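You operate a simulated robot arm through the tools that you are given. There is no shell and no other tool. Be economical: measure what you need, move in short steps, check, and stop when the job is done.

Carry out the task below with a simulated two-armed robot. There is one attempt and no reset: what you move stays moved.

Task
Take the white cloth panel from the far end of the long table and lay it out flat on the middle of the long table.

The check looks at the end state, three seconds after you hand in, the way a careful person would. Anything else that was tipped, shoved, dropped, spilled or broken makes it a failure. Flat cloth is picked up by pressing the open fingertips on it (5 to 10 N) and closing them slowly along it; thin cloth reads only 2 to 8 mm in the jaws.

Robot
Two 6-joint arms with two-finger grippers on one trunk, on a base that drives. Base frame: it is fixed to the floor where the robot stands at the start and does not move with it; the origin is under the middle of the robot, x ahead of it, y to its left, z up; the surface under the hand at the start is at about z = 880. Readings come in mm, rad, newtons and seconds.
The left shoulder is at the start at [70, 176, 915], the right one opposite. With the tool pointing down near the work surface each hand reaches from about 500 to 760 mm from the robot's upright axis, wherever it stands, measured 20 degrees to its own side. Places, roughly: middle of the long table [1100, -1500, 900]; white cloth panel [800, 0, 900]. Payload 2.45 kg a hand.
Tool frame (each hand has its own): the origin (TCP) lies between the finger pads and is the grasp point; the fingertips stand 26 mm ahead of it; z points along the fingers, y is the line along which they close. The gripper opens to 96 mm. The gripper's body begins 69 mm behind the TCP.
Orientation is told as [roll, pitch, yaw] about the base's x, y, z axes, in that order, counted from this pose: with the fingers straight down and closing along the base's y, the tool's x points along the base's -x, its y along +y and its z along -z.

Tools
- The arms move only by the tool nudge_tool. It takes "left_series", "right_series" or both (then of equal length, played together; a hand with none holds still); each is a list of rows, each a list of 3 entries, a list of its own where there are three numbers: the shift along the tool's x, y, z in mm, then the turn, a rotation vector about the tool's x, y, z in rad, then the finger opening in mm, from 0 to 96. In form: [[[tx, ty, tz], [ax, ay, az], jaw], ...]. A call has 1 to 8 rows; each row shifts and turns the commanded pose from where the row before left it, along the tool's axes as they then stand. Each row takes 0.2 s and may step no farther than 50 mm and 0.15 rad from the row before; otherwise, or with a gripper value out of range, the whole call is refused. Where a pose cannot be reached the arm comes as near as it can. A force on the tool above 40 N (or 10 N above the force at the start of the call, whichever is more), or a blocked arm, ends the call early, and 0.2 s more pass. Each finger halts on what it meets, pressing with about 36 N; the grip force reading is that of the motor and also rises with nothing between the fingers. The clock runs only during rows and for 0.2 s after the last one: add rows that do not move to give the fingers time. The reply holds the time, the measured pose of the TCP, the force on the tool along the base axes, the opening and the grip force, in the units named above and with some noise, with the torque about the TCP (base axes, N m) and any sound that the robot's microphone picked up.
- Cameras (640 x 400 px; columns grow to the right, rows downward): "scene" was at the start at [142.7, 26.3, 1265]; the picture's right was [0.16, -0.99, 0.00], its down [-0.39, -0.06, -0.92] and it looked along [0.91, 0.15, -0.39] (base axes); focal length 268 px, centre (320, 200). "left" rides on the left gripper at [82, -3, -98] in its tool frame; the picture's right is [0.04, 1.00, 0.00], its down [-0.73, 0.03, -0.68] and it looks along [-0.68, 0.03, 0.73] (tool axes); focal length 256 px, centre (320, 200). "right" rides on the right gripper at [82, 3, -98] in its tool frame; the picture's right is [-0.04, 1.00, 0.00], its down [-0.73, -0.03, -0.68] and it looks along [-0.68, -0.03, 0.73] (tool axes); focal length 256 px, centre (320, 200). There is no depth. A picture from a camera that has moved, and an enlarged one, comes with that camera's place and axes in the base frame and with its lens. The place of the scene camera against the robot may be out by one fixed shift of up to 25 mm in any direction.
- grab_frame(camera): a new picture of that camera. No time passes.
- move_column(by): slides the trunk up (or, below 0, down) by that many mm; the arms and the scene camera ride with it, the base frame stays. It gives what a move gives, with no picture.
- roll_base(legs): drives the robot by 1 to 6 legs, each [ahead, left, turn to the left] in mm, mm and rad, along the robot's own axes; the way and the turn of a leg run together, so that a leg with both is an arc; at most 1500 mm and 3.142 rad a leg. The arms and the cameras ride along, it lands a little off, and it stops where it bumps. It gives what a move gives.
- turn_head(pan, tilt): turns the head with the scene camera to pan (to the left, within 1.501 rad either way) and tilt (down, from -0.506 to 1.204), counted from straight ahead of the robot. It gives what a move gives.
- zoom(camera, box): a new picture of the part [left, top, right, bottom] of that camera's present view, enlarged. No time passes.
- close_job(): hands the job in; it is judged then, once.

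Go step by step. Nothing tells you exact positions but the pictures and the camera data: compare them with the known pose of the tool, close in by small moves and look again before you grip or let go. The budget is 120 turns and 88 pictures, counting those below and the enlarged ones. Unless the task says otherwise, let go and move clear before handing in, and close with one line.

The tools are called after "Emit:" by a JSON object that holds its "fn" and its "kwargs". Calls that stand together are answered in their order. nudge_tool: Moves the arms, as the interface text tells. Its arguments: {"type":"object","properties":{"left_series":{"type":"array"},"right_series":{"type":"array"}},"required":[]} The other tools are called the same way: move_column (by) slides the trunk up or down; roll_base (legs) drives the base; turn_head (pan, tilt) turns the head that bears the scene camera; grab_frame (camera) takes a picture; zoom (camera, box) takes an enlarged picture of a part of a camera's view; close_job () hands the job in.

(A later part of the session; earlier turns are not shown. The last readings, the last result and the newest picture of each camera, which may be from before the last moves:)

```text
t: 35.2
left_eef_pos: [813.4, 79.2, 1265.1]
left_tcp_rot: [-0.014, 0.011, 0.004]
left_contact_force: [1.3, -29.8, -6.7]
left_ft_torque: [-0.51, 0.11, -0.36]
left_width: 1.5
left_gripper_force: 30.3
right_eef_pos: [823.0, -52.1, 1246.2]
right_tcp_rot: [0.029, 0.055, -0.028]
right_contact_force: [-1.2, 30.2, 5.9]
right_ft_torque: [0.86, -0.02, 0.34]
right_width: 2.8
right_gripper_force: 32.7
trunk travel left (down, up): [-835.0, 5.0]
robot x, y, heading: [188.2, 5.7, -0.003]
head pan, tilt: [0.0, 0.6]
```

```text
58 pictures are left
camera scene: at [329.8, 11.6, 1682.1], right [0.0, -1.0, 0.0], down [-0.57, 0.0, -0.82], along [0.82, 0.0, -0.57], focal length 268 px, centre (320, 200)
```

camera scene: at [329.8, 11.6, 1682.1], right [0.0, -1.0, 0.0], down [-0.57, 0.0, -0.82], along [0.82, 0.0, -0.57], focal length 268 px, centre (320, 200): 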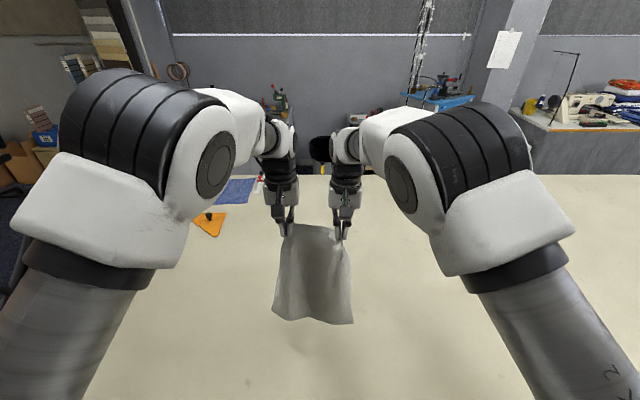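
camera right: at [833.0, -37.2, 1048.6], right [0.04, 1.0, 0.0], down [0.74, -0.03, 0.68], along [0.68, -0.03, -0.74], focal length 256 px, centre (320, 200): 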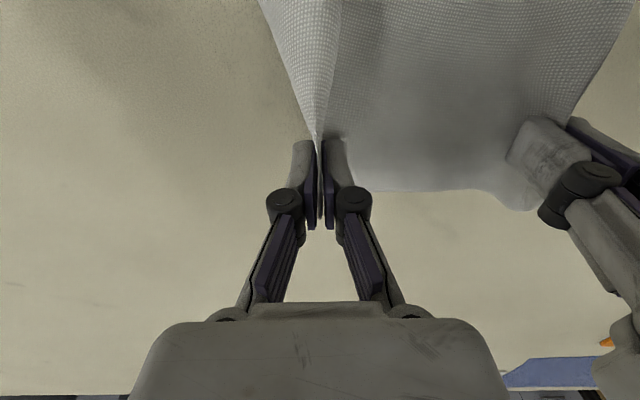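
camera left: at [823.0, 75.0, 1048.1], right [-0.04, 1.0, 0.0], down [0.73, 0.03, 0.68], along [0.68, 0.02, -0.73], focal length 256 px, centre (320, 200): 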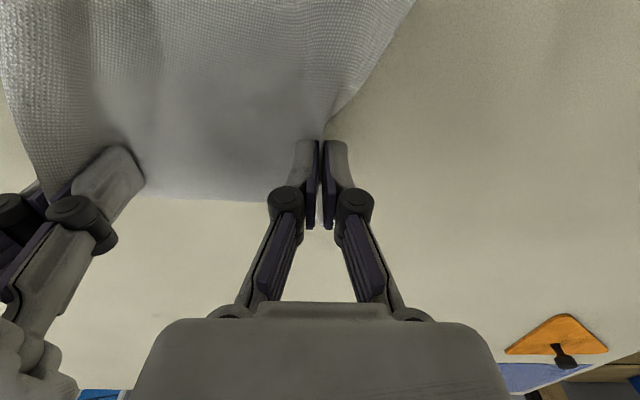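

The cloth hangs free, but the tension between the hands jumped. I'll hold still one step and read again.

Emit:
{"fn": "nudge_tool", "kwargs": {"left_series": [[[0, 0, 0], [0, 0, 0], 0], [[0, 0, 0], [0, 0, 0], 0]], "right_series": [[[0, 0, 0], [0, 0, 0], 0], [[0, 0, 0], [0, 0, 0], 0]]}}

Emit:
{"fn": "zoom", "kwargs": {"camera": "scene", "box": [200, 80, 420, 340]}}

```text
t: 35.8
left_eef_pos: [812.4, 79.3, 1267.8]
left_tcp_rot: [-0.014, 0.006, 0.004]
left_contact_force: [2.4, -32.4, -5.8]
left_ft_torque: [-0.57, 0.05, -0.39]
left_width: 1.7
left_gripper_force: 31.9
right_eef_pos: [821.8, -53.6, 1252.6]
right_tcp_rot: [0.028, 0.044, -0.032]
right_contact_force: [-2.0, 31.7, 6.3]
right_ft_torque: [0.84, 0.01, 0.38]
right_width: 2.9
right_gripper_force: 31.1
trunk travel left (down, up): [-835.0, 5.0]
robot x, y, heading: [184.5, -0.2, 0.001]
head pan, tilt: [0.0, 0.6]
```

```text
1.54 times, centred on (310, 210) of scene
camera zoom: at [328.3, 11.1, 1682.3], right [0.0, -1.0, 0.0], down [-0.57, 0.0, -0.82], along [0.82, 0.0, -0.57], focal length 412 px, centre (335, 185)
```

zoom: 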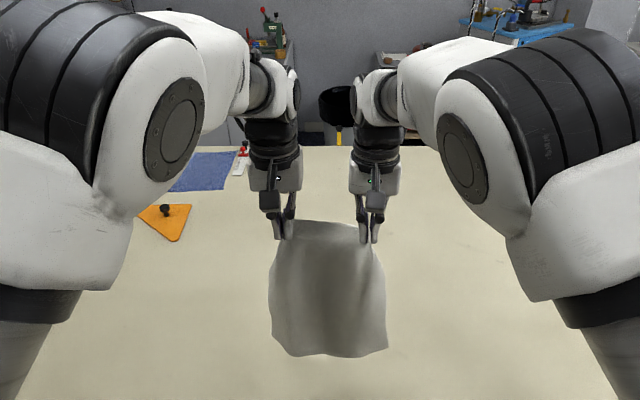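

The arms aren't touching, so the right hand has simply drifted outward and is stretching the cloth. I'll ease both hands inward.

Emit:
{"fn": "nudge_tool", "kwargs": {"left_series": [[[0, -3, 0], [0, 0, 0], 0], [[0, -3, 0], [0, 0, 0], 0], [[0, 0, 0], [0, 0, 0], 0], [[0, 0, 0], [0, 0, 0], 0]], "right_series": [[[0, 3, 0], [0, 0, 0], 0], [[0, 3, 0], [0, 0, 0], 0], [[0, 0, 0], [0, 0, 0], 0], [[0, 0, 0], [0, 0, 0], 0]]}}

```text
t: 36.8
left_eef_pos: [811.8, 78.7, 1269.3]
left_tcp_rot: [-0.018, 0.0, 0.01]
left_contact_force: [1.5, -17.3, -1.1]
left_ft_torque: [-0.42, -0.04, -0.18]
left_width: 1.6
left_gripper_force: 29.2
right_eef_pos: [824.2, -53.5, 1263.1]
right_tcp_rot: [0.035, 0.028, -0.042]
right_contact_force: [-0.4, 17.5, 2.8]
right_ft_torque: [0.51, 0.01, 0.18]
right_width: 1.7
right_gripper_force: 30.5
trunk travel left (down, up): [-835.0, 5.0]
robot x, y, heading: [184.7, 1.2, -0.0]
head pan, tilt: [0.0, 0.6]
```

Emit:
{"fn": "nudge_tool", "kwargs": {"left_series": [[[0, 0, 0], [0, 0, 0], 0], [[0, 0, 0], [0, 0, 0], 0], [[0, 0, 0], [0, 0, 0], 0], [[0, 0, 0], [0, 0, 0], 0]], "right_series": [[[0, 0, 0], [0, 0, 0], 0], [[0, 0, 0], [0, 0, 0], 0], [[0, 0, 0], [0, 0, 0], 0], [[0, 0, 0], [0, 0, 0], 0]]}}

Emit:
{"fn": "grab_frame", "kwargs": {"camera": "right"}}

```text
t: 37.8
left_eef_pos: [812.4, 77.6, 1269.0]
left_tcp_rot: [-0.019, 0.0, 0.01]
left_contact_force: [3.3, -19.0, -0.1]
left_ft_torque: [-0.43, -0.07, -0.23]
left_width: 1.2
left_gripper_force: 30.1
right_eef_pos: [826.9, -54.3, 1269.4]
right_tcp_rot: [0.037, 0.02, -0.043]
right_contact_force: [-2.6, 19.0, -0.6]
right_ft_torque: [0.46, 0.04, 0.23]
right_width: 3.2
right_gripper_force: 34.1
trunk travel left (down, up): [-835.0, 5.0]
robot x, y, heading: [187.0, -1.3, -0.002]
head pan, tilt: [0.0, 0.6]
```

```text
56 pictures are left
camera right: at [747.6, -51.0, 1369.3], right [0.08, 1.0, 0.04], down [0.74, -0.09, 0.66], along [0.66, -0.03, -0.75], focal length 256 px, centre (320, 200)
```

right: 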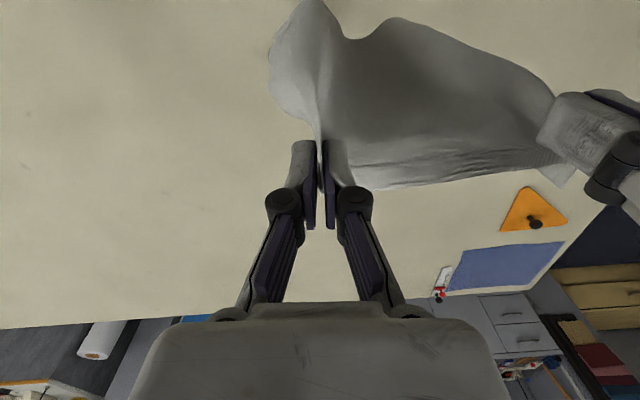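

The arms seem to block each other when pulled in this close, so I'll put both hands forward 35 mm to free them.

Emit:
{"fn": "nudge_tool", "kwargs": {"left_series": [[[-12, 0, 0], [0, 0, 0], 0], [[-12, 0, 0], [0, 0, 0], 0], [[-12, 0, 0], [0, 0, 0], 0], [[0, 0, 0], [0, 0, 0], 0]], "right_series": [[[-12, 0, 0], [0, 0, 0], 0], [[-12, 0, 0], [0, 0, 0], 0], [[-12, 0, 0], [0, 0, 0], 0], [[0, 0, 0], [0, 0, 0], 0]]}}

```text
t: 38.8
left_eef_pos: [844.9, 70.8, 1269.3]
left_tcp_rot: [-0.001, -0.002, -0.004]
left_contact_force: [-0.8, -0.5, 0.9]
left_ft_torque: [-0.11, -0.02, -0.03]
left_width: 5.1
left_gripper_force: 30.5
right_eef_pos: [855.4, -33.5, 1269.3]
right_tcp_rot: [-0.002, 0.001, -0.001]
right_contact_force: [-0.5, -0.9, 2.3]
right_ft_torque: [0.12, -0.07, 0.05]
right_width: 1.2
right_gripper_force: 31.6
trunk travel left (down, up): [-835.0, 5.0]
robot x, y, heading: [187.5, -3.1, -0.002]
head pan, tilt: [0.0, 0.6]
```

The arms are free and the tension is gone. Next I'll back off and drive sideways along the table with the cloth hanging clear.

Emit:
{"fn": "roll_base", "kwargs": {"legs": [[-160, 0, 0], [0, -760, 0], [0, -760, 0]]}}

Emit:
{"fn": "grab_frame", "kwargs": {"camera": "scene"}}

```text
t: 47.5
left_eef_pos: [705.4, -1426.1, 1268.6]
left_tcp_rot: [-0.004, -0.001, 0.007]
left_contact_force: [-0.7, -0.5, 0.3]
left_ft_torque: [0.0, 0.01, -0.05]
left_width: 3.1
left_gripper_force: 29.9
right_eef_pos: [716.4, -1531.9, 1269.9]
right_tcp_rot: [0.0, 0.002, 0.006]
right_contact_force: [1.0, 0.2, 0.2]
right_ft_torque: [0.02, 0.03, 0.0]
right_width: 2.7
right_gripper_force: 28.3
trunk travel left (down, up): [-835.0, 5.0]
robot x, y, heading: [48.0, -1505.7, 0.006]
head pan, tilt: [0.0, 0.6]
```

```text
55 pictures are left
camera scene: at [188.2, -1491.4, 1682.4], right [0.01, -1.0, 0.0], down [-0.56, -0.01, -0.83], along [0.83, 0.01, -0.56], focal length 268 px, centre (320, 200)
```

scene: 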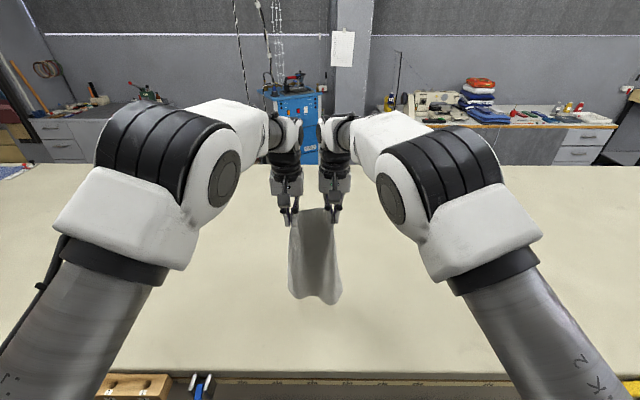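

The cloth arrived intact at y≈−1480. Before moving forward I'll check the room in front of the base.

Emit:
{"fn": "turn_head", "kwargs": {"pan": 0.0, "tilt": 1.2}}

Emit:
{"fn": "grab_frame", "kwargs": {"camera": "scene"}}

```text
t: 48.5
left_eef_pos: [706.0, -1427.5, 1268.9]
left_tcp_rot: [-0.001, -0.001, 0.007]
left_contact_force: [0.8, 0.6, 0.0]
left_ft_torque: [-0.04, 0.05, -0.02]
left_width: 5.2
left_gripper_force: 38.5
right_eef_pos: [718.2, -1532.8, 1269.9]
right_tcp_rot: [0.001, 0.004, 0.007]
right_contact_force: [1.2, -2.8, 0.0]
right_ft_torque: [0.18, 0.01, 0.02]
right_width: 4.6
right_gripper_force: 39.6
trunk travel left (down, up): [-835.0, 5.0]
robot x, y, heading: [48.0, -1506.8, 0.003]
head pan, tilt: [0.0, 1.201]
```

```text
54 pictures are left
camera scene: at [156.5, -1493.3, 1637.8], right [0.01, -1.0, 0.0], down [-0.93, -0.01, -0.36], along [0.36, 0.0, -0.93], focal length 268 px, centre (320, 200)
```

scene: 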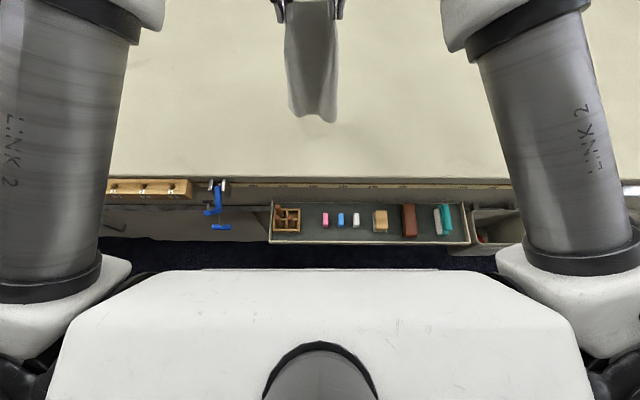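

A tray front sits at x≈357, the same as at the first station, where robot x=188 was clear. I'll lower until the cloth's lower edge touches the table and then alternate rolling forward and lowering, so it lies out toward me.

Emit:
{"fn": "move_column", "kwargs": {"by": -85}}

Emit:
{"fn": "roll_base", "kwargs": {"legs": [[65, 0, 0]]}}

Emit:
{"fn": "turn_head", "kwargs": {"pan": 0.0, "tilt": 0.75}}

Emit:
{"fn": "grab_frame", "kwargs": {"camera": "scene"}}

```text
t: 49.8
left_eef_pos: [706.8, -1427.6, 1183.1]
left_tcp_rot: [-0.004, 0.0, 0.006]
left_contact_force: [-0.5, 0.6, 0.1]
left_ft_torque: [-0.14, -0.02, -0.04]
left_width: 0.2
left_gripper_force: 25.9
right_eef_pos: [717.3, -1532.8, 1184.5]
right_tcp_rot: [0.001, 0.001, 0.008]
right_contact_force: [-0.2, -1.1, -0.2]
right_ft_torque: [-0.04, 0.01, -0.02]
right_width: 3.2
right_gripper_force: 29.0
trunk travel left (down, up): [-750.0, 90.0]
robot x, y, heading: [48.7, -1508.7, 0.003]
head pan, tilt: [0.0, 1.201]
```

```text
t: 50.7
left_eef_pos: [765.0, -1426.9, 1188.0]
left_tcp_rot: [-0.006, -0.007, 0.008]
left_contact_force: [-0.2, -0.9, 0.4]
left_ft_torque: [-0.01, -0.01, 0.0]
left_width: 4.9
left_gripper_force: 32.4
right_eef_pos: [775.4, -1532.2, 1188.3]
right_tcp_rot: [0.001, -0.002, 0.008]
right_contact_force: [-1.3, 0.0, 2.1]
right_ft_torque: [-0.09, -0.15, 0.03]
right_width: 0.9
right_gripper_force: 32.0
trunk travel left (down, up): [-750.0, 90.0]
robot x, y, heading: [115.6, -1506.3, 0.012]
head pan, tilt: [0.0, 1.201]
```

```text
t: 51.6
left_eef_pos: [771.6, -1425.5, 1182.6]
left_tcp_rot: [-0.002, -0.002, 0.009]
left_contact_force: [0.9, 0.6, -1.1]
left_ft_torque: [0.0, 0.02, 0.02]
left_width: 1.3
left_gripper_force: 28.8
right_eef_pos: [782.3, -1530.5, 1184.1]
right_tcp_rot: [0.0, 0.003, 0.009]
right_contact_force: [-0.7, 0.3, 0.9]
right_ft_torque: [0.01, 0.0, 0.0]
right_width: 3.8
right_gripper_force: 30.6
trunk travel left (down, up): [-750.0, 90.0]
robot x, y, heading: [108.3, -1505.9, 0.006]
head pan, tilt: [0.0, 0.75]
```

```text
53 pictures are left
camera scene: at [248.7, -1492.2, 1584.2], right [0.01, -1.0, 0.0], down [-0.68, -0.01, -0.73], along [0.73, 0.01, -0.68], focal length 268 px, centre (320, 200)
```

scene: 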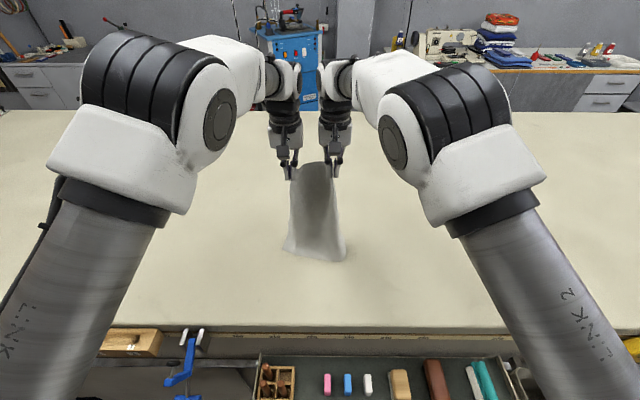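

The cloth's lower edge is reaching the table and curling toward me, as wanted. I'll continue.

Emit:
{"fn": "nudge_tool", "kwargs": {"left_series": [[[0, 4, 0], [0, 0, 0], 0], [[0, 3, 0], [0, 0, 0], 0]], "right_series": [[[0, -4, 0], [0, 0, 0], 0], [[0, -3, 0], [0, 0, 0], 0]]}}

Emit:
{"fn": "move_column", "kwargs": {"by": -70}}

Emit:
{"fn": "roll_base", "kwargs": {"legs": [[68, 0, 0]]}}

Emit:
{"fn": "move_column", "kwargs": {"by": -80}}

Emit:
{"fn": "grab_frame", "kwargs": {"camera": "scene"}}

```text
t: 52.2
left_eef_pos: [771.6, -1419.8, 1183.4]
left_tcp_rot: [-0.004, -0.002, 0.008]
left_contact_force: [0.2, -2.2, -1.1]
left_ft_torque: [-0.1, -0.01, -0.05]
left_width: 5.2
left_gripper_force: 40.0
right_eef_pos: [781.1, -1538.9, 1183.6]
right_tcp_rot: [0.001, 0.002, 0.008]
right_contact_force: [0.6, 1.9, 3.0]
right_ft_torque: [0.05, 0.13, 0.06]
right_width: 1.8
right_gripper_force: 34.0
trunk travel left (down, up): [-750.0, 90.0]
robot x, y, heading: [114.1, -1507.3, 0.005]
head pan, tilt: [0.0, 0.75]
```

```text
t: 53.3
left_eef_pos: [771.8, -1419.7, 1113.4]
left_tcp_rot: [-0.002, -0.003, 0.009]
left_contact_force: [-0.8, -3.4, 1.1]
left_ft_torque: [-0.07, -0.06, -0.08]
left_width: 3.2
left_gripper_force: 29.6
right_eef_pos: [780.7, -1538.5, 1113.6]
right_tcp_rot: [0.0, 0.002, 0.008]
right_contact_force: [0.6, 2.9, 1.1]
right_ft_torque: [0.19, 0.03, 0.05]
right_width: 2.8
right_gripper_force: 37.0
trunk travel left (down, up): [-680.0, 160.0]
robot x, y, heading: [111.4, -1501.9, 0.008]
head pan, tilt: [0.0, 0.75]
```

```text
t: 54.3
left_eef_pos: [836.3, -1420.4, 1115.4]
left_tcp_rot: [-0.005, -0.005, 0.007]
left_contact_force: [0.2, -0.5, 4.3]
left_ft_torque: [-0.02, -0.04, -0.02]
left_width: 3.9
left_gripper_force: 31.3
right_eef_pos: [847.6, -1539.0, 1116.7]
right_tcp_rot: [0.0, 0.002, 0.007]
right_contact_force: [-0.3, 0.3, -0.4]
right_ft_torque: [0.05, 0.04, -0.01]
right_width: 5.4
right_gripper_force: 35.1
trunk travel left (down, up): [-680.0, 160.0]
robot x, y, heading: [181.4, -1505.9, 0.004]
head pan, tilt: [0.0, 0.75]
```

```text
t: 55.5
left_eef_pos: [839.7, -1419.8, 1033.0]
left_tcp_rot: [-0.004, -0.005, 0.007]
left_contact_force: [0.1, -3.6, 4.1]
left_ft_torque: [-0.02, -0.05, -0.04]
left_width: 4.1
left_gripper_force: 31.1
right_eef_pos: [849.4, -1539.9, 1033.0]
right_tcp_rot: [0.0, 0.002, 0.006]
right_contact_force: [-2.4, 3.4, -11.7]
right_ft_torque: [0.63, -0.02, 0.09]
right_width: 3.6
right_gripper_force: 29.8
trunk travel left (down, up): [-600.0, 240.0]
robot x, y, heading: [179.7, -1504.6, 0.011]
head pan, tilt: [0.0, 0.75]
```

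```text
52 pictures are left
camera scene: at [315.4, -1492.0, 1434.5], right [0.01, -1.0, 0.0], down [-0.68, -0.01, -0.73], along [0.73, 0.01, -0.68], focal length 268 px, centre (320, 200)
```

scene: 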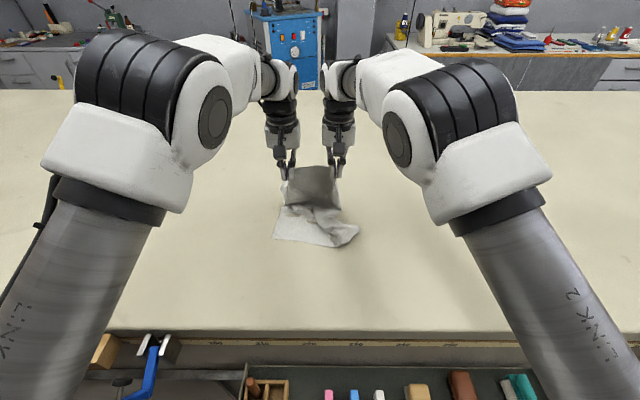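

The lower right corner seems to have folded. I'll take a closer look.

Emit:
{"fn": "zoom", "kwargs": {"camera": "scene", "box": [250, 140, 390, 260]}}

```text
3.33 times, centred on (320, 200) of scene
camera zoom: at [315.4, -1492.0, 1434.5], right [0.01, -1.0, 0.0], down [-0.68, -0.01, -0.73], along [0.73, 0.01, -0.68], focal length 893 px, centre (320, 200)
```

zoom: 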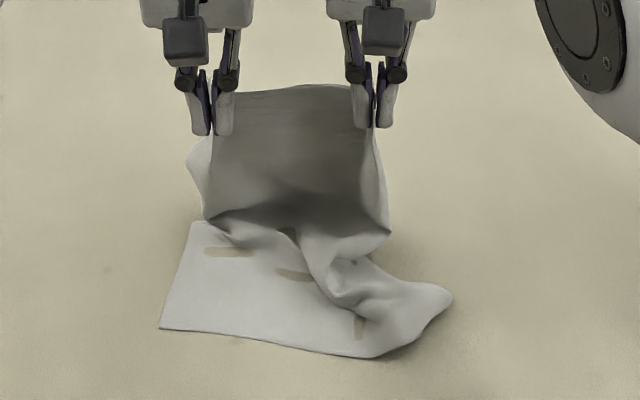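

The lower right corner folded because I dropped too much per step. I'll lift back up, back off and redo the lay-down in finer interleaved steps.

Emit:
{"fn": "move_column", "kwargs": {"by": 200}}

Emit:
{"fn": "roll_base", "kwargs": {"legs": [[-150, 0, 0]]}}

Emit:
{"fn": "grab_frame", "kwargs": {"camera": "scene"}}

```text
t: 57.7
left_eef_pos: [839.2, -1419.7, 1232.5]
left_tcp_rot: [-0.004, -0.003, 0.006]
left_contact_force: [0.2, -3.1, 1.9]
left_ft_torque: [-0.11, -0.01, -0.08]
left_width: 3.4
left_gripper_force: 31.4
right_eef_pos: [848.6, -1539.2, 1234.8]
right_tcp_rot: [0.0, 0.001, 0.007]
right_contact_force: [-0.7, 3.1, 3.6]
right_ft_torque: [0.11, -0.01, 0.08]
right_width: 5.4
right_gripper_force: 31.3
trunk travel left (down, up): [-800.0, 40.0]
robot x, y, heading: [180.1, -1504.7, 0.007]
head pan, tilt: [0.0, 0.75]
```

```text
t: 59.0
left_eef_pos: [689.5, -1421.8, 1231.3]
left_tcp_rot: [-0.003, -0.001, 0.005]
left_contact_force: [-0.7, -1.1, 2.7]
left_ft_torque: [-0.04, -0.09, -0.01]
left_width: 0.1
left_gripper_force: 28.3
right_eef_pos: [699.1, -1539.6, 1231.6]
right_tcp_rot: [0.0, 0.006, 0.004]
right_contact_force: [0.4, 0.5, 0.0]
right_ft_torque: [-0.02, 0.02, -0.01]
right_width: 5.6
right_gripper_force: 35.2
trunk travel left (down, up): [-800.0, 40.0]
robot x, y, heading: [29.9, -1507.1, 0.005]
head pan, tilt: [0.0, 0.75]
```

```text
50 pictures are left
camera scene: at [166.8, -1493.5, 1634.1], right [0.01, -1.0, 0.0], down [-0.68, -0.01, -0.73], along [0.73, 0.01, -0.68], focal length 268 px, centre (320, 200)
```

scene: 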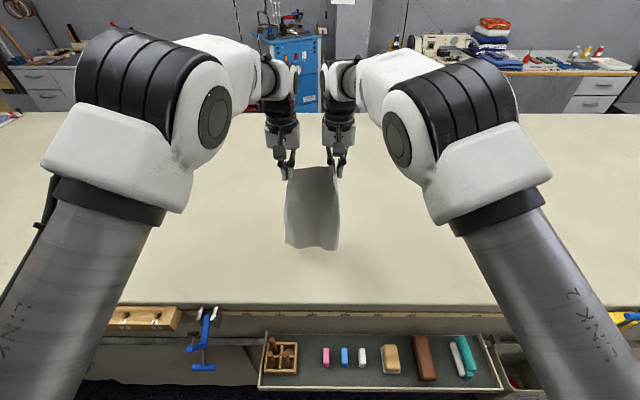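

It's hanging cleanly again. I'll back off 130 mm more so there's a longer forward pull, then drag forward with small drops that follow an arc.

Emit:
{"fn": "roll_base", "kwargs": {"legs": [[-130, 0, 0]]}}

Emit:
{"fn": "move_column", "kwargs": {"by": -48}}

Emit:
{"fn": "roll_base", "kwargs": {"legs": [[50, 0, 0]]}}

Emit:
{"fn": "move_column", "kwargs": {"by": -15}}

Emit:
{"fn": "roll_base", "kwargs": {"legs": [[50, 0, 0]]}}

Emit:
{"fn": "move_column", "kwargs": {"by": -20}}

Emit:
{"fn": "roll_base", "kwargs": {"legs": [[40, 0, 0]]}}

Emit:
{"fn": "grab_frame", "kwargs": {"camera": "scene"}}

```text
t: 60.3
left_eef_pos: [557.8, -1420.4, 1232.1]
left_tcp_rot: [0.0, 0.0, 0.009]
left_contact_force: [0.1, -4.1, 1.6]
left_ft_torque: [-0.2, -0.03, -0.02]
left_width: 1.0
left_gripper_force: 31.1
right_eef_pos: [566.8, -1539.7, 1231.8]
right_tcp_rot: [0.0, 0.005, 0.009]
right_contact_force: [-0.2, 4.6, -0.9]
right_ft_torque: [0.12, 0.02, 0.07]
right_width: 1.8
right_gripper_force: 28.5
trunk travel left (down, up): [-800.0, 40.0]
robot x, y, heading: [-102.3, -1506.1, 0.011]
head pan, tilt: [0.0, 0.75]
```

```text
t: 61.2
left_eef_pos: [553.8, -1420.5, 1187.2]
left_tcp_rot: [-0.002, -0.003, 0.008]
left_contact_force: [-0.2, -4.8, -0.4]
left_ft_torque: [-0.38, 0.06, -0.11]
left_width: 3.3
left_gripper_force: 29.5
right_eef_pos: [563.9, -1538.7, 1187.1]
right_tcp_rot: [-0.001, 0.004, 0.01]
right_contact_force: [-0.7, 3.1, 1.6]
right_ft_torque: [0.05, -0.05, 0.06]
right_width: 1.3
right_gripper_force: 32.2
trunk travel left (down, up): [-752.0, 88.0]
robot x, y, heading: [-98.8, -1506.3, 0.013]
head pan, tilt: [0.0, 0.75]
```

```text
t: 62.2
left_eef_pos: [600.1, -1419.9, 1189.1]
left_tcp_rot: [-0.002, -0.009, 0.009]
left_contact_force: [-1.1, -2.5, 2.4]
left_ft_torque: [-0.02, -0.07, -0.02]
left_width: 1.0
left_gripper_force: 32.1
right_eef_pos: [609.0, -1539.5, 1190.8]
right_tcp_rot: [0.001, -0.004, 0.01]
right_contact_force: [-0.3, 0.7, 1.8]
right_ft_torque: [0.01, -0.07, 0.03]
right_width: 4.1
right_gripper_force: 30.9
trunk travel left (down, up): [-752.0, 88.0]
robot x, y, heading: [-50.9, -1504.5, 0.013]
head pan, tilt: [0.0, 0.75]
```

```text
t: 62.8
left_eef_pos: [605.1, -1420.0, 1172.4]
left_tcp_rot: [-0.001, -0.003, 0.008]
left_contact_force: [0.7, -5.8, -0.3]
left_ft_torque: [-0.46, -0.06, -0.11]
left_width: 0.7
left_gripper_force: 29.6
right_eef_pos: [614.8, -1539.7, 1172.2]
right_tcp_rot: [0.0, 0.0, 0.009]
right_contact_force: [-0.9, 4.4, 3.1]
right_ft_torque: [-0.09, -0.05, 0.07]
right_width: 0.7
right_gripper_force: 28.2
trunk travel left (down, up): [-737.0, 103.0]
robot x, y, heading: [-52.3, -1504.7, 0.012]
head pan, tilt: [0.0, 0.75]
```

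```text
t: 63.7
left_eef_pos: [648.8, -1419.7, 1175.6]
left_tcp_rot: [-0.004, -0.009, 0.009]
left_contact_force: [1.1, -3.3, -0.9]
left_ft_torque: [-0.02, -0.07, 0.02]
left_width: 4.2
left_gripper_force: 33.1
right_eef_pos: [660.8, -1539.2, 1175.4]
right_tcp_rot: [0.0, -0.001, 0.011]
right_contact_force: [-0.8, 4.0, 2.0]
right_ft_torque: [0.07, -0.11, 0.1]
right_width: 3.5
right_gripper_force: 29.2
trunk travel left (down, up): [-737.0, 103.0]
robot x, y, heading: [-2.8, -1503.1, 0.012]
head pan, tilt: [0.0, 0.75]
```

```text
t: 64.4
left_eef_pos: [655.7, -1419.5, 1152.2]
left_tcp_rot: [-0.002, -0.005, 0.011]
left_contact_force: [0.6, -5.0, 0.4]
left_ft_torque: [-0.05, 0.02, -0.05]
left_width: 4.4
left_gripper_force: 38.2
right_eef_pos: [666.9, -1538.5, 1151.3]
right_tcp_rot: [-0.002, 0.003, 0.011]
right_contact_force: [-0.3, 3.0, 1.8]
right_ft_torque: [0.07, 0.01, 0.05]
right_width: 3.7
right_gripper_force: 29.6
trunk travel left (down, up): [-717.0, 123.0]
robot x, y, heading: [-2.1, -1504.5, 0.006]
head pan, tilt: [0.0, 0.75]
```

```text
t: 65.3
left_eef_pos: [689.8, -1418.7, 1155.2]
left_tcp_rot: [-0.002, -0.008, 0.007]
left_contact_force: [-0.4, -4.0, -0.5]
left_ft_torque: [-0.24, -0.07, -0.09]
left_width: 4.3
left_gripper_force: 31.1
right_eef_pos: [699.7, -1539.5, 1156.1]
right_tcp_rot: [0.0, -0.006, 0.009]
right_contact_force: [-2.4, 3.9, 0.1]
right_ft_torque: [0.01, -0.1, 0.0]
right_width: 0.6
right_gripper_force: 28.9
trunk travel left (down, up): [-717.0, 123.0]
robot x, y, heading: [39.1, -1504.7, 0.008]
head pan, tilt: [0.0, 0.75]
```

```text
49 pictures are left
camera scene: at [164.5, -1492.9, 1552.4], right [0.01, -1.0, 0.0], down [-0.68, -0.01, -0.74], along [0.74, 0.01, -0.68], focal length 268 px, centre (320, 200)
```

scene: 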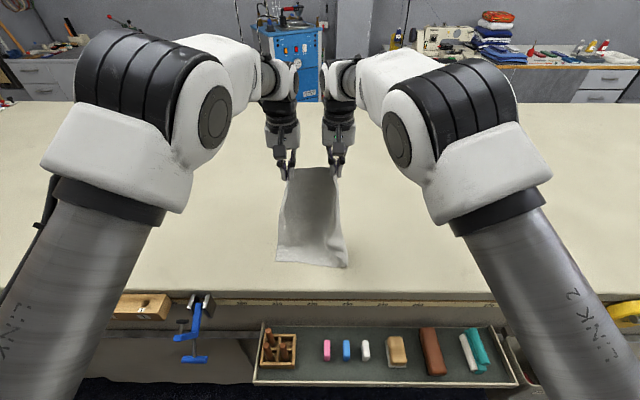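

This is working well, with the cloth trailing neatly. I'll continue.

Emit:
{"fn": "move_column", "kwargs": {"by": -30}}

Emit:
{"fn": "roll_base", "kwargs": {"legs": [[38, 0, 0]]}}

Emit:
{"fn": "move_column", "kwargs": {"by": -25}}

Emit:
{"fn": "roll_base", "kwargs": {"legs": [[35, 0, 0]]}}

Emit:
{"fn": "move_column", "kwargs": {"by": -25}}

Emit:
{"fn": "roll_base", "kwargs": {"legs": [[35, 0, 0]]}}

Emit:
{"fn": "move_column", "kwargs": {"by": -25}}

Emit:
{"fn": "roll_base", "kwargs": {"legs": [[32, 0, 0]]}}

Emit:
{"fn": "grab_frame", "kwargs": {"camera": "scene"}}

```text
t: 66.0
left_eef_pos: [697.8, -1421.5, 1120.6]
left_tcp_rot: [-0.003, -0.001, 0.007]
left_contact_force: [-0.3, -1.1, -0.7]
left_ft_torque: [0.14, 0.06, -0.03]
left_width: 5.0
left_gripper_force: 36.2
right_eef_pos: [706.6, -1539.3, 1120.8]
right_tcp_rot: [0.0, 0.0, 0.008]
right_contact_force: [-0.6, 1.6, 0.3]
right_ft_torque: [0.05, 0.05, 0.04]
right_width: 1.7
right_gripper_force: 28.7
trunk travel left (down, up): [-687.0, 153.0]
robot x, y, heading: [40.3, -1505.3, 0.001]
head pan, tilt: [0.0, 0.75]
```

```text
t: 66.9
left_eef_pos: [728.8, -1420.4, 1124.0]
left_tcp_rot: [-0.003, -0.009, 0.008]
left_contact_force: [0.9, -3.4, 2.7]
left_ft_torque: [-0.04, -0.05, -0.02]
left_width: 2.2
left_gripper_force: 34.8
right_eef_pos: [738.4, -1539.5, 1126.0]
right_tcp_rot: [0.001, -0.004, 0.009]
right_contact_force: [-2.3, 0.1, -0.8]
right_ft_torque: [-0.05, -0.02, 0.02]
right_width: 5.6
right_gripper_force: 36.5
trunk travel left (down, up): [-687.0, 153.0]
robot x, y, heading: [76.0, -1502.4, 0.012]
head pan, tilt: [0.0, 0.75]
```

```text
t: 67.6
left_eef_pos: [734.6, -1421.2, 1096.7]
left_tcp_rot: [-0.002, -0.003, 0.007]
left_contact_force: [1.1, -3.3, -1.5]
left_ft_torque: [-0.11, 0.03, -0.04]
left_width: 4.3
left_gripper_force: 38.0
right_eef_pos: [745.0, -1538.7, 1096.5]
right_tcp_rot: [0.0, 0.002, 0.009]
right_contact_force: [-0.2, 0.9, 0.9]
right_ft_torque: [0.06, -0.02, 0.03]
right_width: 3.2
right_gripper_force: 30.1
trunk travel left (down, up): [-662.0, 178.0]
robot x, y, heading: [75.9, -1505.6, 0.006]
head pan, tilt: [0.0, 0.75]
```

```text
t: 68.5
left_eef_pos: [763.3, -1419.4, 1100.0]
left_tcp_rot: [-0.002, -0.009, 0.006]
left_contact_force: [-0.4, -4.2, 1.8]
left_ft_torque: [0.1, -0.04, -0.01]
left_width: 2.3
left_gripper_force: 29.5
right_eef_pos: [773.5, -1539.5, 1101.0]
right_tcp_rot: [-0.002, -0.006, 0.01]
right_contact_force: [-0.3, 0.4, -0.8]
right_ft_torque: [0.03, -0.06, 0.0]
right_width: 5.2
right_gripper_force: 35.9
trunk travel left (down, up): [-662.0, 178.0]
robot x, y, heading: [110.2, -1501.3, 0.012]
head pan, tilt: [0.0, 0.75]
```

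```text
t: 69.2
left_eef_pos: [768.1, -1419.1, 1072.2]
left_tcp_rot: [-0.004, -0.004, 0.007]
left_contact_force: [0.9, -3.1, -1.1]
left_ft_torque: [0.12, 0.03, -0.03]
left_width: 4.7
left_gripper_force: 36.8
right_eef_pos: [779.8, -1539.3, 1072.2]
right_tcp_rot: [0.001, 0.001, 0.01]
right_contact_force: [-0.4, 1.7, 1.0]
right_ft_torque: [0.05, -0.01, -0.03]
right_width: 4.0
right_gripper_force: 29.4
trunk travel left (down, up): [-637.0, 203.0]
robot x, y, heading: [110.0, -1507.2, 0.01]
head pan, tilt: [0.0, 0.75]
```

```text
t: 70.0
left_eef_pos: [799.4, -1418.7, 1075.2]
left_tcp_rot: [-0.002, -0.009, 0.005]
left_contact_force: [-2.2, -2.2, -0.4]
left_ft_torque: [-0.14, -0.03, -0.06]
left_width: 5.0
left_gripper_force: 34.7
right_eef_pos: [810.2, -1537.2, 1074.7]
right_tcp_rot: [-0.002, -0.004, 0.009]
right_contact_force: [-1.0, 2.1, 1.1]
right_ft_torque: [0.03, 0.0, 0.02]
right_width: 2.0
right_gripper_force: 28.7
trunk travel left (down, up): [-637.0, 203.0]
robot x, y, heading: [144.9, -1503.2, 0.01]
head pan, tilt: [0.0, 0.75]
```

```text
t: 70.8
left_eef_pos: [804.4, -1420.0, 1045.9]
left_tcp_rot: [-0.002, -0.003, 0.008]
left_contact_force: [0.6, -3.6, 0.9]
left_ft_torque: [-0.12, -0.02, -0.05]
left_width: 3.2
left_gripper_force: 37.2
right_eef_pos: [813.8, -1537.2, 1046.6]
right_tcp_rot: [-0.002, 0.001, 0.009]
right_contact_force: [0.4, 2.6, -0.5]
right_ft_torque: [0.04, 0.04, 0.04]
right_width: 5.4
right_gripper_force: 30.9
trunk travel left (down, up): [-612.0, 228.0]
robot x, y, heading: [145.9, -1509.6, 0.012]
head pan, tilt: [0.0, 0.75]
```

```text
t: 71.6
left_eef_pos: [830.8, -1417.8, 1050.1]
left_tcp_rot: [-0.001, -0.006, 0.007]
left_contact_force: [0.1, -3.0, -0.2]
left_ft_torque: [0.01, 0.02, -0.01]
left_width: 4.0
left_gripper_force: 36.5
right_eef_pos: [840.2, -1537.5, 1050.4]
right_tcp_rot: [0.0, -0.003, 0.011]
right_contact_force: [-0.9, 2.6, -0.4]
right_ft_torque: [0.1, 0.0, 0.04]
right_width: 5.2
right_gripper_force: 31.0
trunk travel left (down, up): [-612.0, 228.0]
robot x, y, heading: [175.0, -1502.4, 0.008]
head pan, tilt: [0.0, 0.75]
```

```text
48 pictures are left
camera scene: at [306.4, -1491.8, 1447.1], right [0.01, -1.0, 0.0], down [-0.68, -0.01, -0.73], along [0.73, 0.01, -0.68], focal length 268 px, centre (320, 200)
```

scene: 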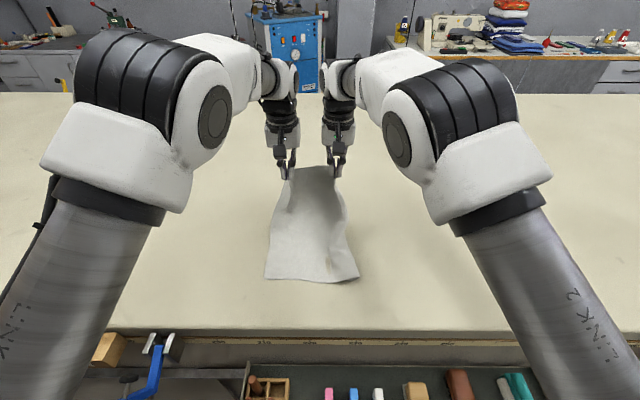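

The cloth trails cleanly. Now the arms go forward and down while tilting the fingers ahead, to extend the reach.

Emit:
{"fn": "nudge_tool", "kwargs": {"left_series": [[[-19.6, 0, 6.5], [0, -0.15, 0], 0], [[-18.4, 0, 9.3], [0, -0.15, 0], 0], [[-16.8, 0, 12], [0, -0.15, 0], 0], [[-14.8, 0, 14.3], [0, -0.15, 0], 0], [[-12.2, 0, 26.5], [0, 0, 0], 0], [[-12.2, 0, 26.5], [0, 0, 0], 0], [[0, 0, 0], [0, 0, 0], 0]], "right_series": [[[-19.6, 0, 6.5], [0, -0.15, 0], 0], [[-18.4, 0, 9.3], [0, -0.15, 0], 0], [[-16.8, 0, 12], [0, -0.15, 0], 0], [[-14.8, 0, 14.3], [0, -0.15, 0], 0], [[-12.2, 0, 26.5], [0, 0, 0], 0], [[-12.2, 0, 26.5], [0, 0, 0], 0], [[0, 0, 0], [0, 0, 0], 0]]}}

Emit:
{"fn": "grab_frame", "kwargs": {"camera": "scene"}}

```text
t: 72.5
left_eef_pos: [900.5, -1419.5, 1029.4]
left_tcp_rot: [-0.016, -0.491, 0.019]
left_contact_force: [4.3, -46.0, -3.1]
left_ft_torque: [-0.5, -0.01, -1.0]
left_width: 4.8
left_gripper_force: 33.6
right_eef_pos: [914.6, -1554.0, 1019.4]
right_tcp_rot: [0.035, -0.466, -0.042]
right_contact_force: [-5.1, 46.1, 5.1]
right_ft_torque: [0.6, -0.02, 1.1]
right_width: 2.6
right_gripper_force: 31.8
right hand out of reach, approached as far as the arm can: row 4
trunk travel left (down, up): [-612.0, 228.0]
robot x, y, heading: [173.5, -1504.8, 0.012]
head pan, tilt: [0.0, 0.75]
stopped in row 4 (left hand): the force on the tool passed its limit at 45 N (the readings are from after the stop); the commanded pose is now the measured one
```

```text
47 pictures are left
camera scene: at [310.9, -1491.3, 1446.5], right [0.01, -1.0, 0.0], down [-0.68, -0.01, -0.73], along [0.73, 0.01, -0.68], focal length 268 px, centre (320, 200)
```

scene: 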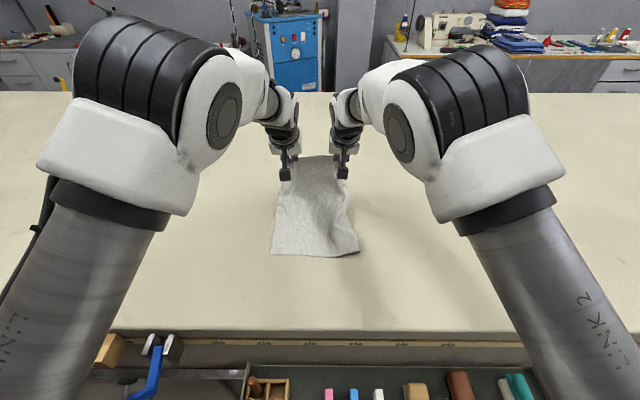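

The hands were forced apart near their limit, with 46 N of tension. I'll undo some of the tilt and come inward.

Emit:
{"fn": "nudge_tool", "kwargs": {"left_series": [[[5, -3, 5], [0, 0.1, 0], 0], [[0, -2, 10], [0, 0.1, 0], 0], [[0, 0, 15], [0, 0, 0], 0], [[0, 0, 0], [0, 0, 0], 0]], "right_series": [[[5, 5, 5], [0, 0.1, 0], 0], [[0, 5, 8], [0, 0.1, 0], 0], [[0, 3, 10], [0, 0, 0], 0], [[0, 0, 0], [0, 0, 0], 0]]}}

```text
t: 73.5
left_eef_pos: [906.7, -1424.3, 996.6]
left_tcp_rot: [-0.01, -0.29, 0.014]
left_contact_force: [1.1, 0.1, 0.1]
left_ft_torque: [-0.03, 0.01, 0.05]
left_width: 5.4
left_gripper_force: 35.8
right_eef_pos: [916.2, -1539.4, 996.1]
right_tcp_rot: [0.027, -0.265, -0.027]
right_contact_force: [-0.3, -0.3, 0.9]
right_ft_torque: [-0.01, 0.03, -0.04]
right_width: 2.4
right_gripper_force: 30.3
trunk travel left (down, up): [-612.0, 228.0]
robot x, y, heading: [176.9, -1505.4, 0.006]
head pan, tilt: [0.0, 0.75]
```

The tension is gone. I'll keep going forward and down at this milder tilt.

Emit:
{"fn": "nudge_tool", "kwargs": {"left_series": [[[-9.4, 0, 21.4], [0, 0, 0], 0], [[-9.4, 0, 21.4], [0, 0, 0], 0], [[-9.4, 0, 21.4], [0, 0, 0], 0], [[0, 0, 0], [0, 0, 0], 0]], "right_series": [[[-9.4, 0, 21.4], [0, 0, 0], 0], [[-9.4, 0, 21.4], [0, 0, 0], 0], [[-9.4, 0, 21.4], [0, 0, 0], 0], [[0, 0, 0], [0, 0, 0], 0]]}}

Emit:
{"fn": "grab_frame", "kwargs": {"camera": "scene"}}

```text
t: 74.5
left_eef_pos: [951.0, -1422.8, 946.2]
left_tcp_rot: [-0.008, -0.293, 0.014]
left_contact_force: [-0.2, -0.6, 0.4]
left_ft_torque: [-0.05, 0.05, -0.03]
left_width: 2.6
left_gripper_force: 29.9
right_eef_pos: [956.6, -1538.9, 941.5]
right_tcp_rot: [0.028, -0.267, -0.028]
right_contact_force: [0.0, 0.5, 1.2]
right_ft_torque: [0.02, -0.04, -0.05]
right_width: 3.3
right_gripper_force: 30.1
trunk travel left (down, up): [-612.0, 228.0]
robot x, y, heading: [176.3, -1503.6, 0.012]
head pan, tilt: [0.0, 0.75]
```

```text
46 pictures are left
camera scene: at [308.0, -1491.9, 1446.8], right [0.01, -1.0, 0.0], down [-0.68, -0.01, -0.73], along [0.73, 0.01, -0.68], focal length 268 px, centre (320, 200)
```

scene: 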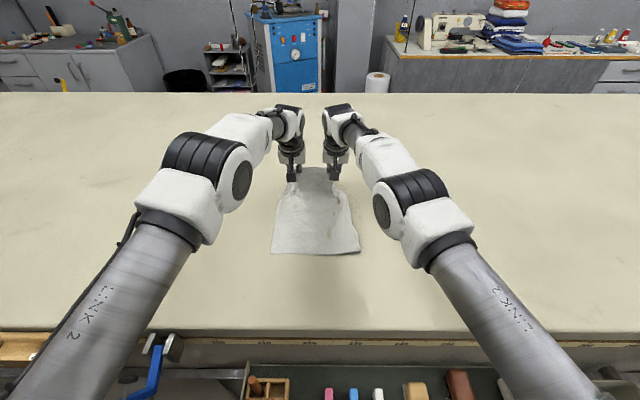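

The cloth is nearly flat already. I'll push on forward with a little more tilt.

Emit:
{"fn": "nudge_tool", "kwargs": {"left_series": [[[-17.5, 0, 11], [0, -0.08, 0], 0], [[-17, 0, 12], [0, -0.08, 0], 0], [[-16, 0, 12], [0, 0, 0], 0], [[-16, 0, 12], [0, 0, 0], 0], [[0, 0, 0], [0, 0, 0], 0]], "right_series": [[[-17.5, 0, 10], [0, -0.08, 0], 0], [[-17, 0, 11], [0, -0.08, 0], 0], [[-16, 0, 11], [0, 0, 0], 0], [[-16, 0, 11], [0, 0, 0], 0], [[0, 0, 0], [0, 0, 0], 0]]}}

```text
t: 75.7
left_eef_pos: [1005.4, -1415.9, 930.1]
left_tcp_rot: [-0.012, -0.45, 0.014]
left_contact_force: [-1.3, -21.9, -0.1]
left_ft_torque: [-0.58, 0.03, -0.38]
left_width: 2.5
left_gripper_force: 34.1
left hand out of reach, approached as far as the arm can: row 3, 4
right_eef_pos: [993.5, -1544.3, 929.6]
right_tcp_rot: [0.03, -0.426, -0.033]
right_contact_force: [2.2, 22.3, -0.1]
right_ft_torque: [0.52, -0.03, 0.36]
right_width: 3.7
right_gripper_force: 32.5
right hand out of reach, approached as far as the arm can: row 1, 2, 3, 4
trunk travel left (down, up): [-612.0, 228.0]
robot x, y, heading: [176.8, -1503.5, 0.009]
head pan, tilt: [0.0, 0.75]
```

That's the reach limit, at x≈1000. I'll relax the tension and lower to just above the table.

Emit:
{"fn": "nudge_tool", "kwargs": {"left_series": [[[10, -3, 4], [0, 0, 0], 0], [[10, -2, 4], [0, 0, 0], 0], [[0, 0, 0], [0, 0, 0], 0]], "right_series": [[[5, 2, 6.5], [0, 0, 0], 0], [[5, 2, 6.5], [0, 0, 0], 0], [[0, 0, 0], [0, 0, 0], 0]]}}

Emit:
{"fn": "grab_frame", "kwargs": {"camera": "scene"}}

Emit:
{"fn": "grab_frame", "kwargs": {"camera": "left"}}

Emit:
{"fn": "grab_frame", "kwargs": {"camera": "right"}}

```text
t: 76.5
left_eef_pos: [990.8, -1422.2, 913.3]
left_tcp_rot: [-0.009, -0.45, 0.015]
left_contact_force: [0.4, -4.6, -1.7]
left_ft_torque: [-0.17, 0.0, -0.02]
left_width: 2.3
left_gripper_force: 27.7
right_eef_pos: [989.7, -1542.9, 913.7]
right_tcp_rot: [0.028, -0.424, -0.031]
right_contact_force: [-1.3, 8.1, 7.9]
right_ft_torque: [0.38, -0.04, 0.16]
right_width: 2.3
right_gripper_force: 32.8
trunk travel left (down, up): [-612.0, 228.0]
robot x, y, heading: [179.6, -1504.4, 0.008]
head pan, tilt: [0.0, 0.75]
```

```text
45 pictures are left
camera scene: at [309.9, -1491.5, 1446.6], right [0.01, -1.0, 0.0], down [-0.68, -0.01, -0.73], along [0.73, 0.01, -0.68], focal length 268 px, centre (320, 200)
```

scene: 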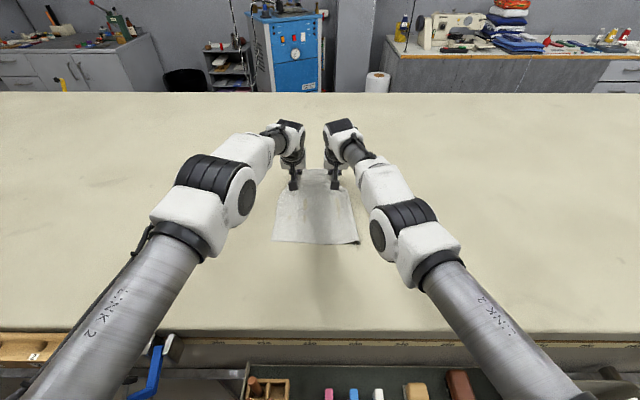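

```text
44 pictures are left
camera left: at [874.0, -1424.9, 969.1], right [-0.05, 1.0, -0.03], down [0.36, 0.04, 0.93], along [0.93, 0.03, -0.37], focal length 256 px, centre (320, 200)
```

left: 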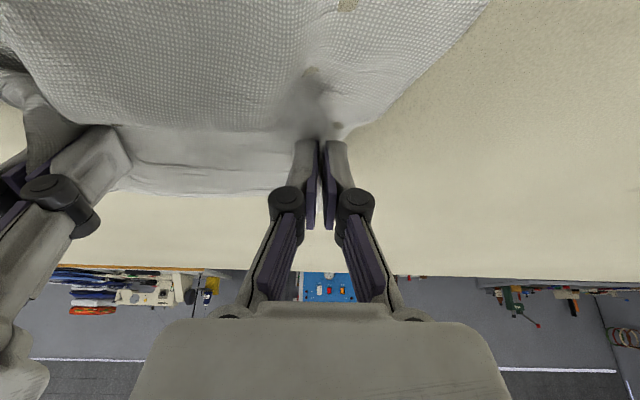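

```text
43 pictures are left
camera right: at [876.2, -1538.5, 969.9], right [0.06, 1.0, 0.04], down [0.39, -0.06, 0.92], along [0.92, -0.04, -0.39], focal length 256 px, centre (320, 200)
```

right: 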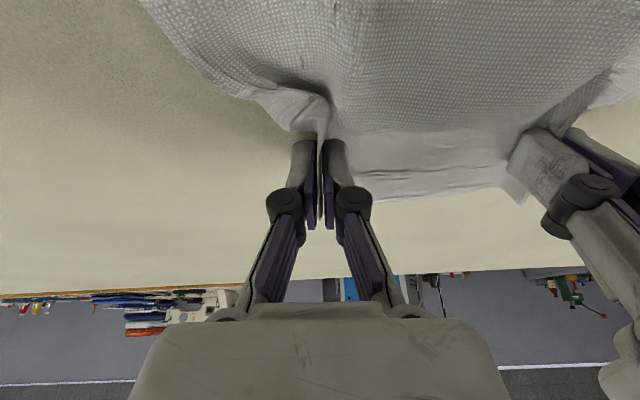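

The cloth is lying along the table. I'll lower the left to contact and open both hands slowly, so the opening fingers spread the pinched folds.

Emit:
{"fn": "nudge_tool", "kwargs": {"left_series": [[[1, 0, 2.5], [0, 0, 0], 0], [[0, 0, 0], [0, 0, 0], 6], [[0, 0, 0], [0, 0, 0], 14], [[0, 0, 0], [0, 0, 0], 24], [[0, 0, 0], [0, 0, 0], 34], [[0, 0, 0], [0, 0, 0], 44]], "right_series": [[[0, 0, 0], [0, 0, 0], 0], [[0, 0, 0], [0, 0, 0], 6], [[0, 0, 0], [0, 0, 0], 14], [[0, 0, 0], [0, 0, 0], 24], [[0, 0, 0], [0, 0, 0], 34], [[0, 0, 0], [0, 0, 0], 44]]}}

Emit:
{"fn": "grab_frame", "kwargs": {"camera": "left"}}

Emit:
{"fn": "grab_frame", "kwargs": {"camera": "right"}}

```text
t: 77.9
left_eef_pos: [991.9, -1420.8, 911.3]
left_tcp_rot: [-0.012, -0.448, 0.015]
left_contact_force: [-0.8, -0.1, -0.2]
left_ft_torque: [0.03, 0.01, 0.01]
left_width: 44.0
left_gripper_force: 0.0
right_eef_pos: [990.9, -1542.8, 913.0]
right_tcp_rot: [0.03, -0.423, -0.032]
right_contact_force: [-0.1, 0.1, -0.8]
right_ft_torque: [-0.02, -0.01, -0.03]
right_width: 44.2
right_gripper_force: 0.0
trunk travel left (down, up): [-612.0, 228.0]
robot x, y, heading: [179.0, -1506.4, 0.01]
head pan, tilt: [0.0, 0.75]
```

```text
42 pictures are left
camera left: at [874.0, -1424.6, 966.2], right [-0.05, 1.0, -0.03], down [0.37, 0.04, 0.93], along [0.93, 0.03, -0.37], focal length 256 px, centre (320, 200)
```

left: 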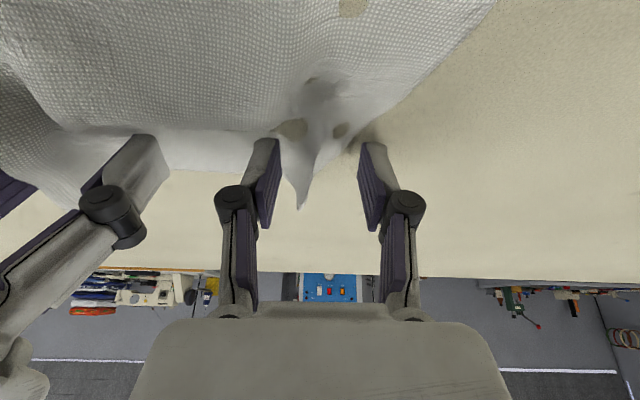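

```text
41 pictures are left
camera right: at [876.8, -1537.8, 969.6], right [0.06, 1.0, 0.04], down [0.39, -0.06, 0.92], along [0.92, -0.03, -0.39], focal length 256 px, centre (320, 200)
```

right: 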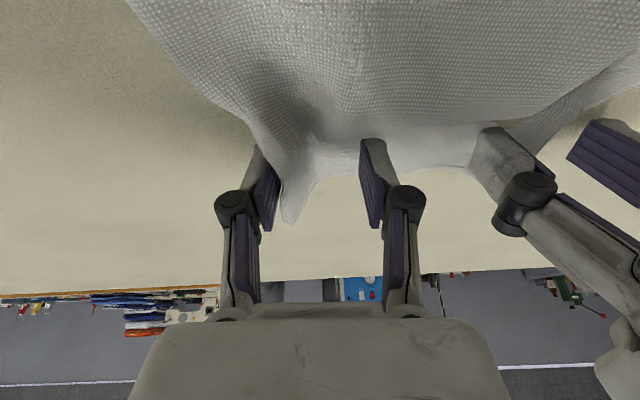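

Both hands have released. I'll lift them up and back and look at the result.

Emit:
{"fn": "nudge_tool", "kwargs": {"left_series": [[[0, 0, -15], [0, 0, 0], 44], [[-5, 0, -35], [0, 0.1, 0], 44], [[-5, 10, -45], [0, 0.1, 0], 44], [[0, 20, -40], [0, 0.15, 0], 44], [[20, 30, -20], [0, 0.1, 0], 44], [[20, 40, 0], [0, 0, 0], 44], [[20, 40, 0], [0, 0, 0], 44]], "right_series": [[[0, 0, -15], [0, 0, 0], 44], [[-5, 0, -35], [0, 0.1, 0], 44], [[-5, -10, -45], [0, 0.1, 0], 44], [[0, -20, -40], [0, 0.15, 0], 44], [[20, -30, -20], [0, 0.07, 0], 44], [[20, -40, 0], [0, 0, 0], 44], [[20, -40, 0], [0, 0, 0], 44]]}}

Emit:
{"fn": "grab_frame", "kwargs": {"camera": "scene"}}

Emit:
{"fn": "grab_frame", "kwargs": {"camera": "left"}}

Emit:
{"fn": "grab_frame", "kwargs": {"camera": "right"}}

```text
t: 79.5
left_eef_pos: [865.1, -1276.4, 1056.2]
left_tcp_rot: [-0.01, 0.0, 0.009]
left_contact_force: [-0.1, -0.2, 1.0]
left_ft_torque: [0.01, -0.01, 0.01]
left_width: 43.9
left_gripper_force: 0.1
left hand out of reach, approached as far as the arm can: row 4
right_eef_pos: [915.4, -1666.7, 1074.4]
right_tcp_rot: [0.025, -0.002, -0.019]
right_contact_force: [-0.8, -0.3, 0.0]
right_ft_torque: [-0.02, 0.0, -0.01]
right_width: 44.1
right_gripper_force: 0.1
right hand out of reach, approached as far as the arm can: row 1, 2, 3, 4, 5, 6, 7
trunk travel left (down, up): [-612.0, 228.0]
robot x, y, heading: [176.1, -1503.4, 0.011]
head pan, tilt: [0.0, 0.75]
```

```text
40 pictures are left
camera scene: at [309.9, -1490.0, 1446.5], right [0.01, -1.0, 0.0], down [-0.68, -0.01, -0.73], along [0.73, 0.01, -0.68], focal length 268 px, centre (320, 200)
```

scene: 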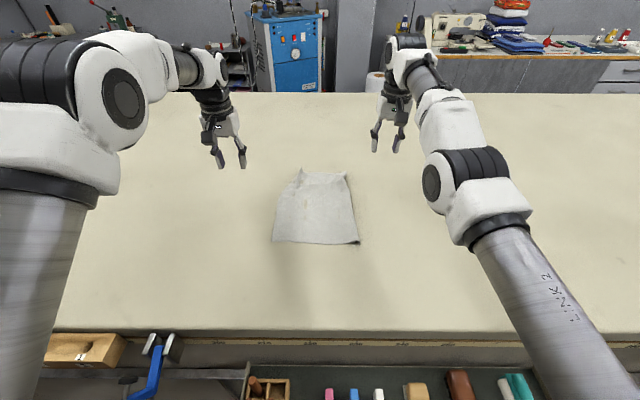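

```text
39 pictures are left
camera left: at [783.3, -1277.7, 1156.0], right [-0.05, 1.0, -0.01], down [0.73, 0.04, 0.68], along [0.68, 0.03, -0.73], focal length 256 px, centre (320, 200)
```

left: 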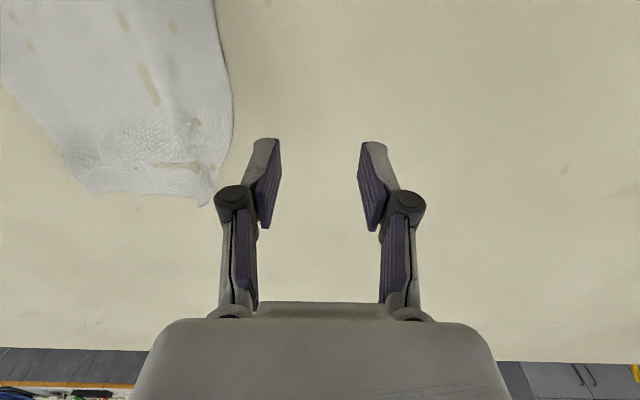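

```text
38 pictures are left
camera right: at [834.2, -1663.3, 1173.4], right [0.06, 1.0, 0.03], down [0.73, -0.06, 0.68], along [0.68, -0.02, -0.73], focal length 256 px, centre (320, 200)
```

right: 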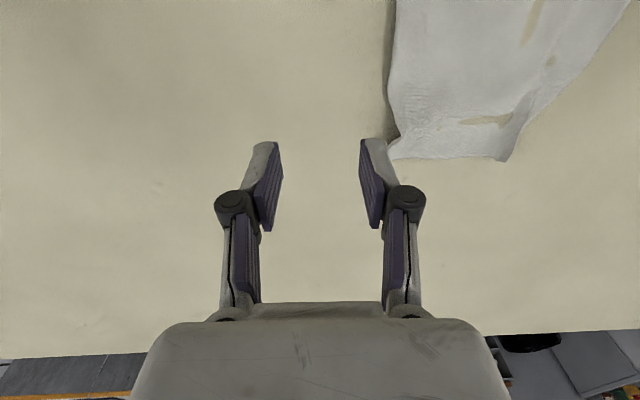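

Emit:
{"fn": "zoom", "kwargs": {"camera": "scene", "box": [240, 140, 400, 260]}}

```text
3.33 times, centred on (320, 200) of scene
camera zoom: at [309.9, -1490.0, 1446.5], right [0.01, -1.0, 0.0], down [-0.68, -0.01, -0.73], along [0.73, 0.01, -0.68], focal length 893 px, centre (320, 200)
```

zoom: 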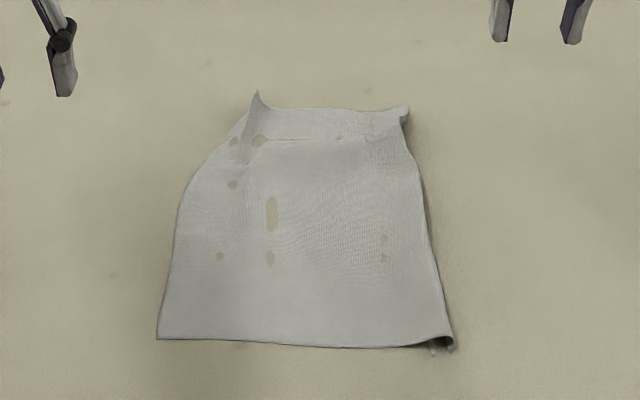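

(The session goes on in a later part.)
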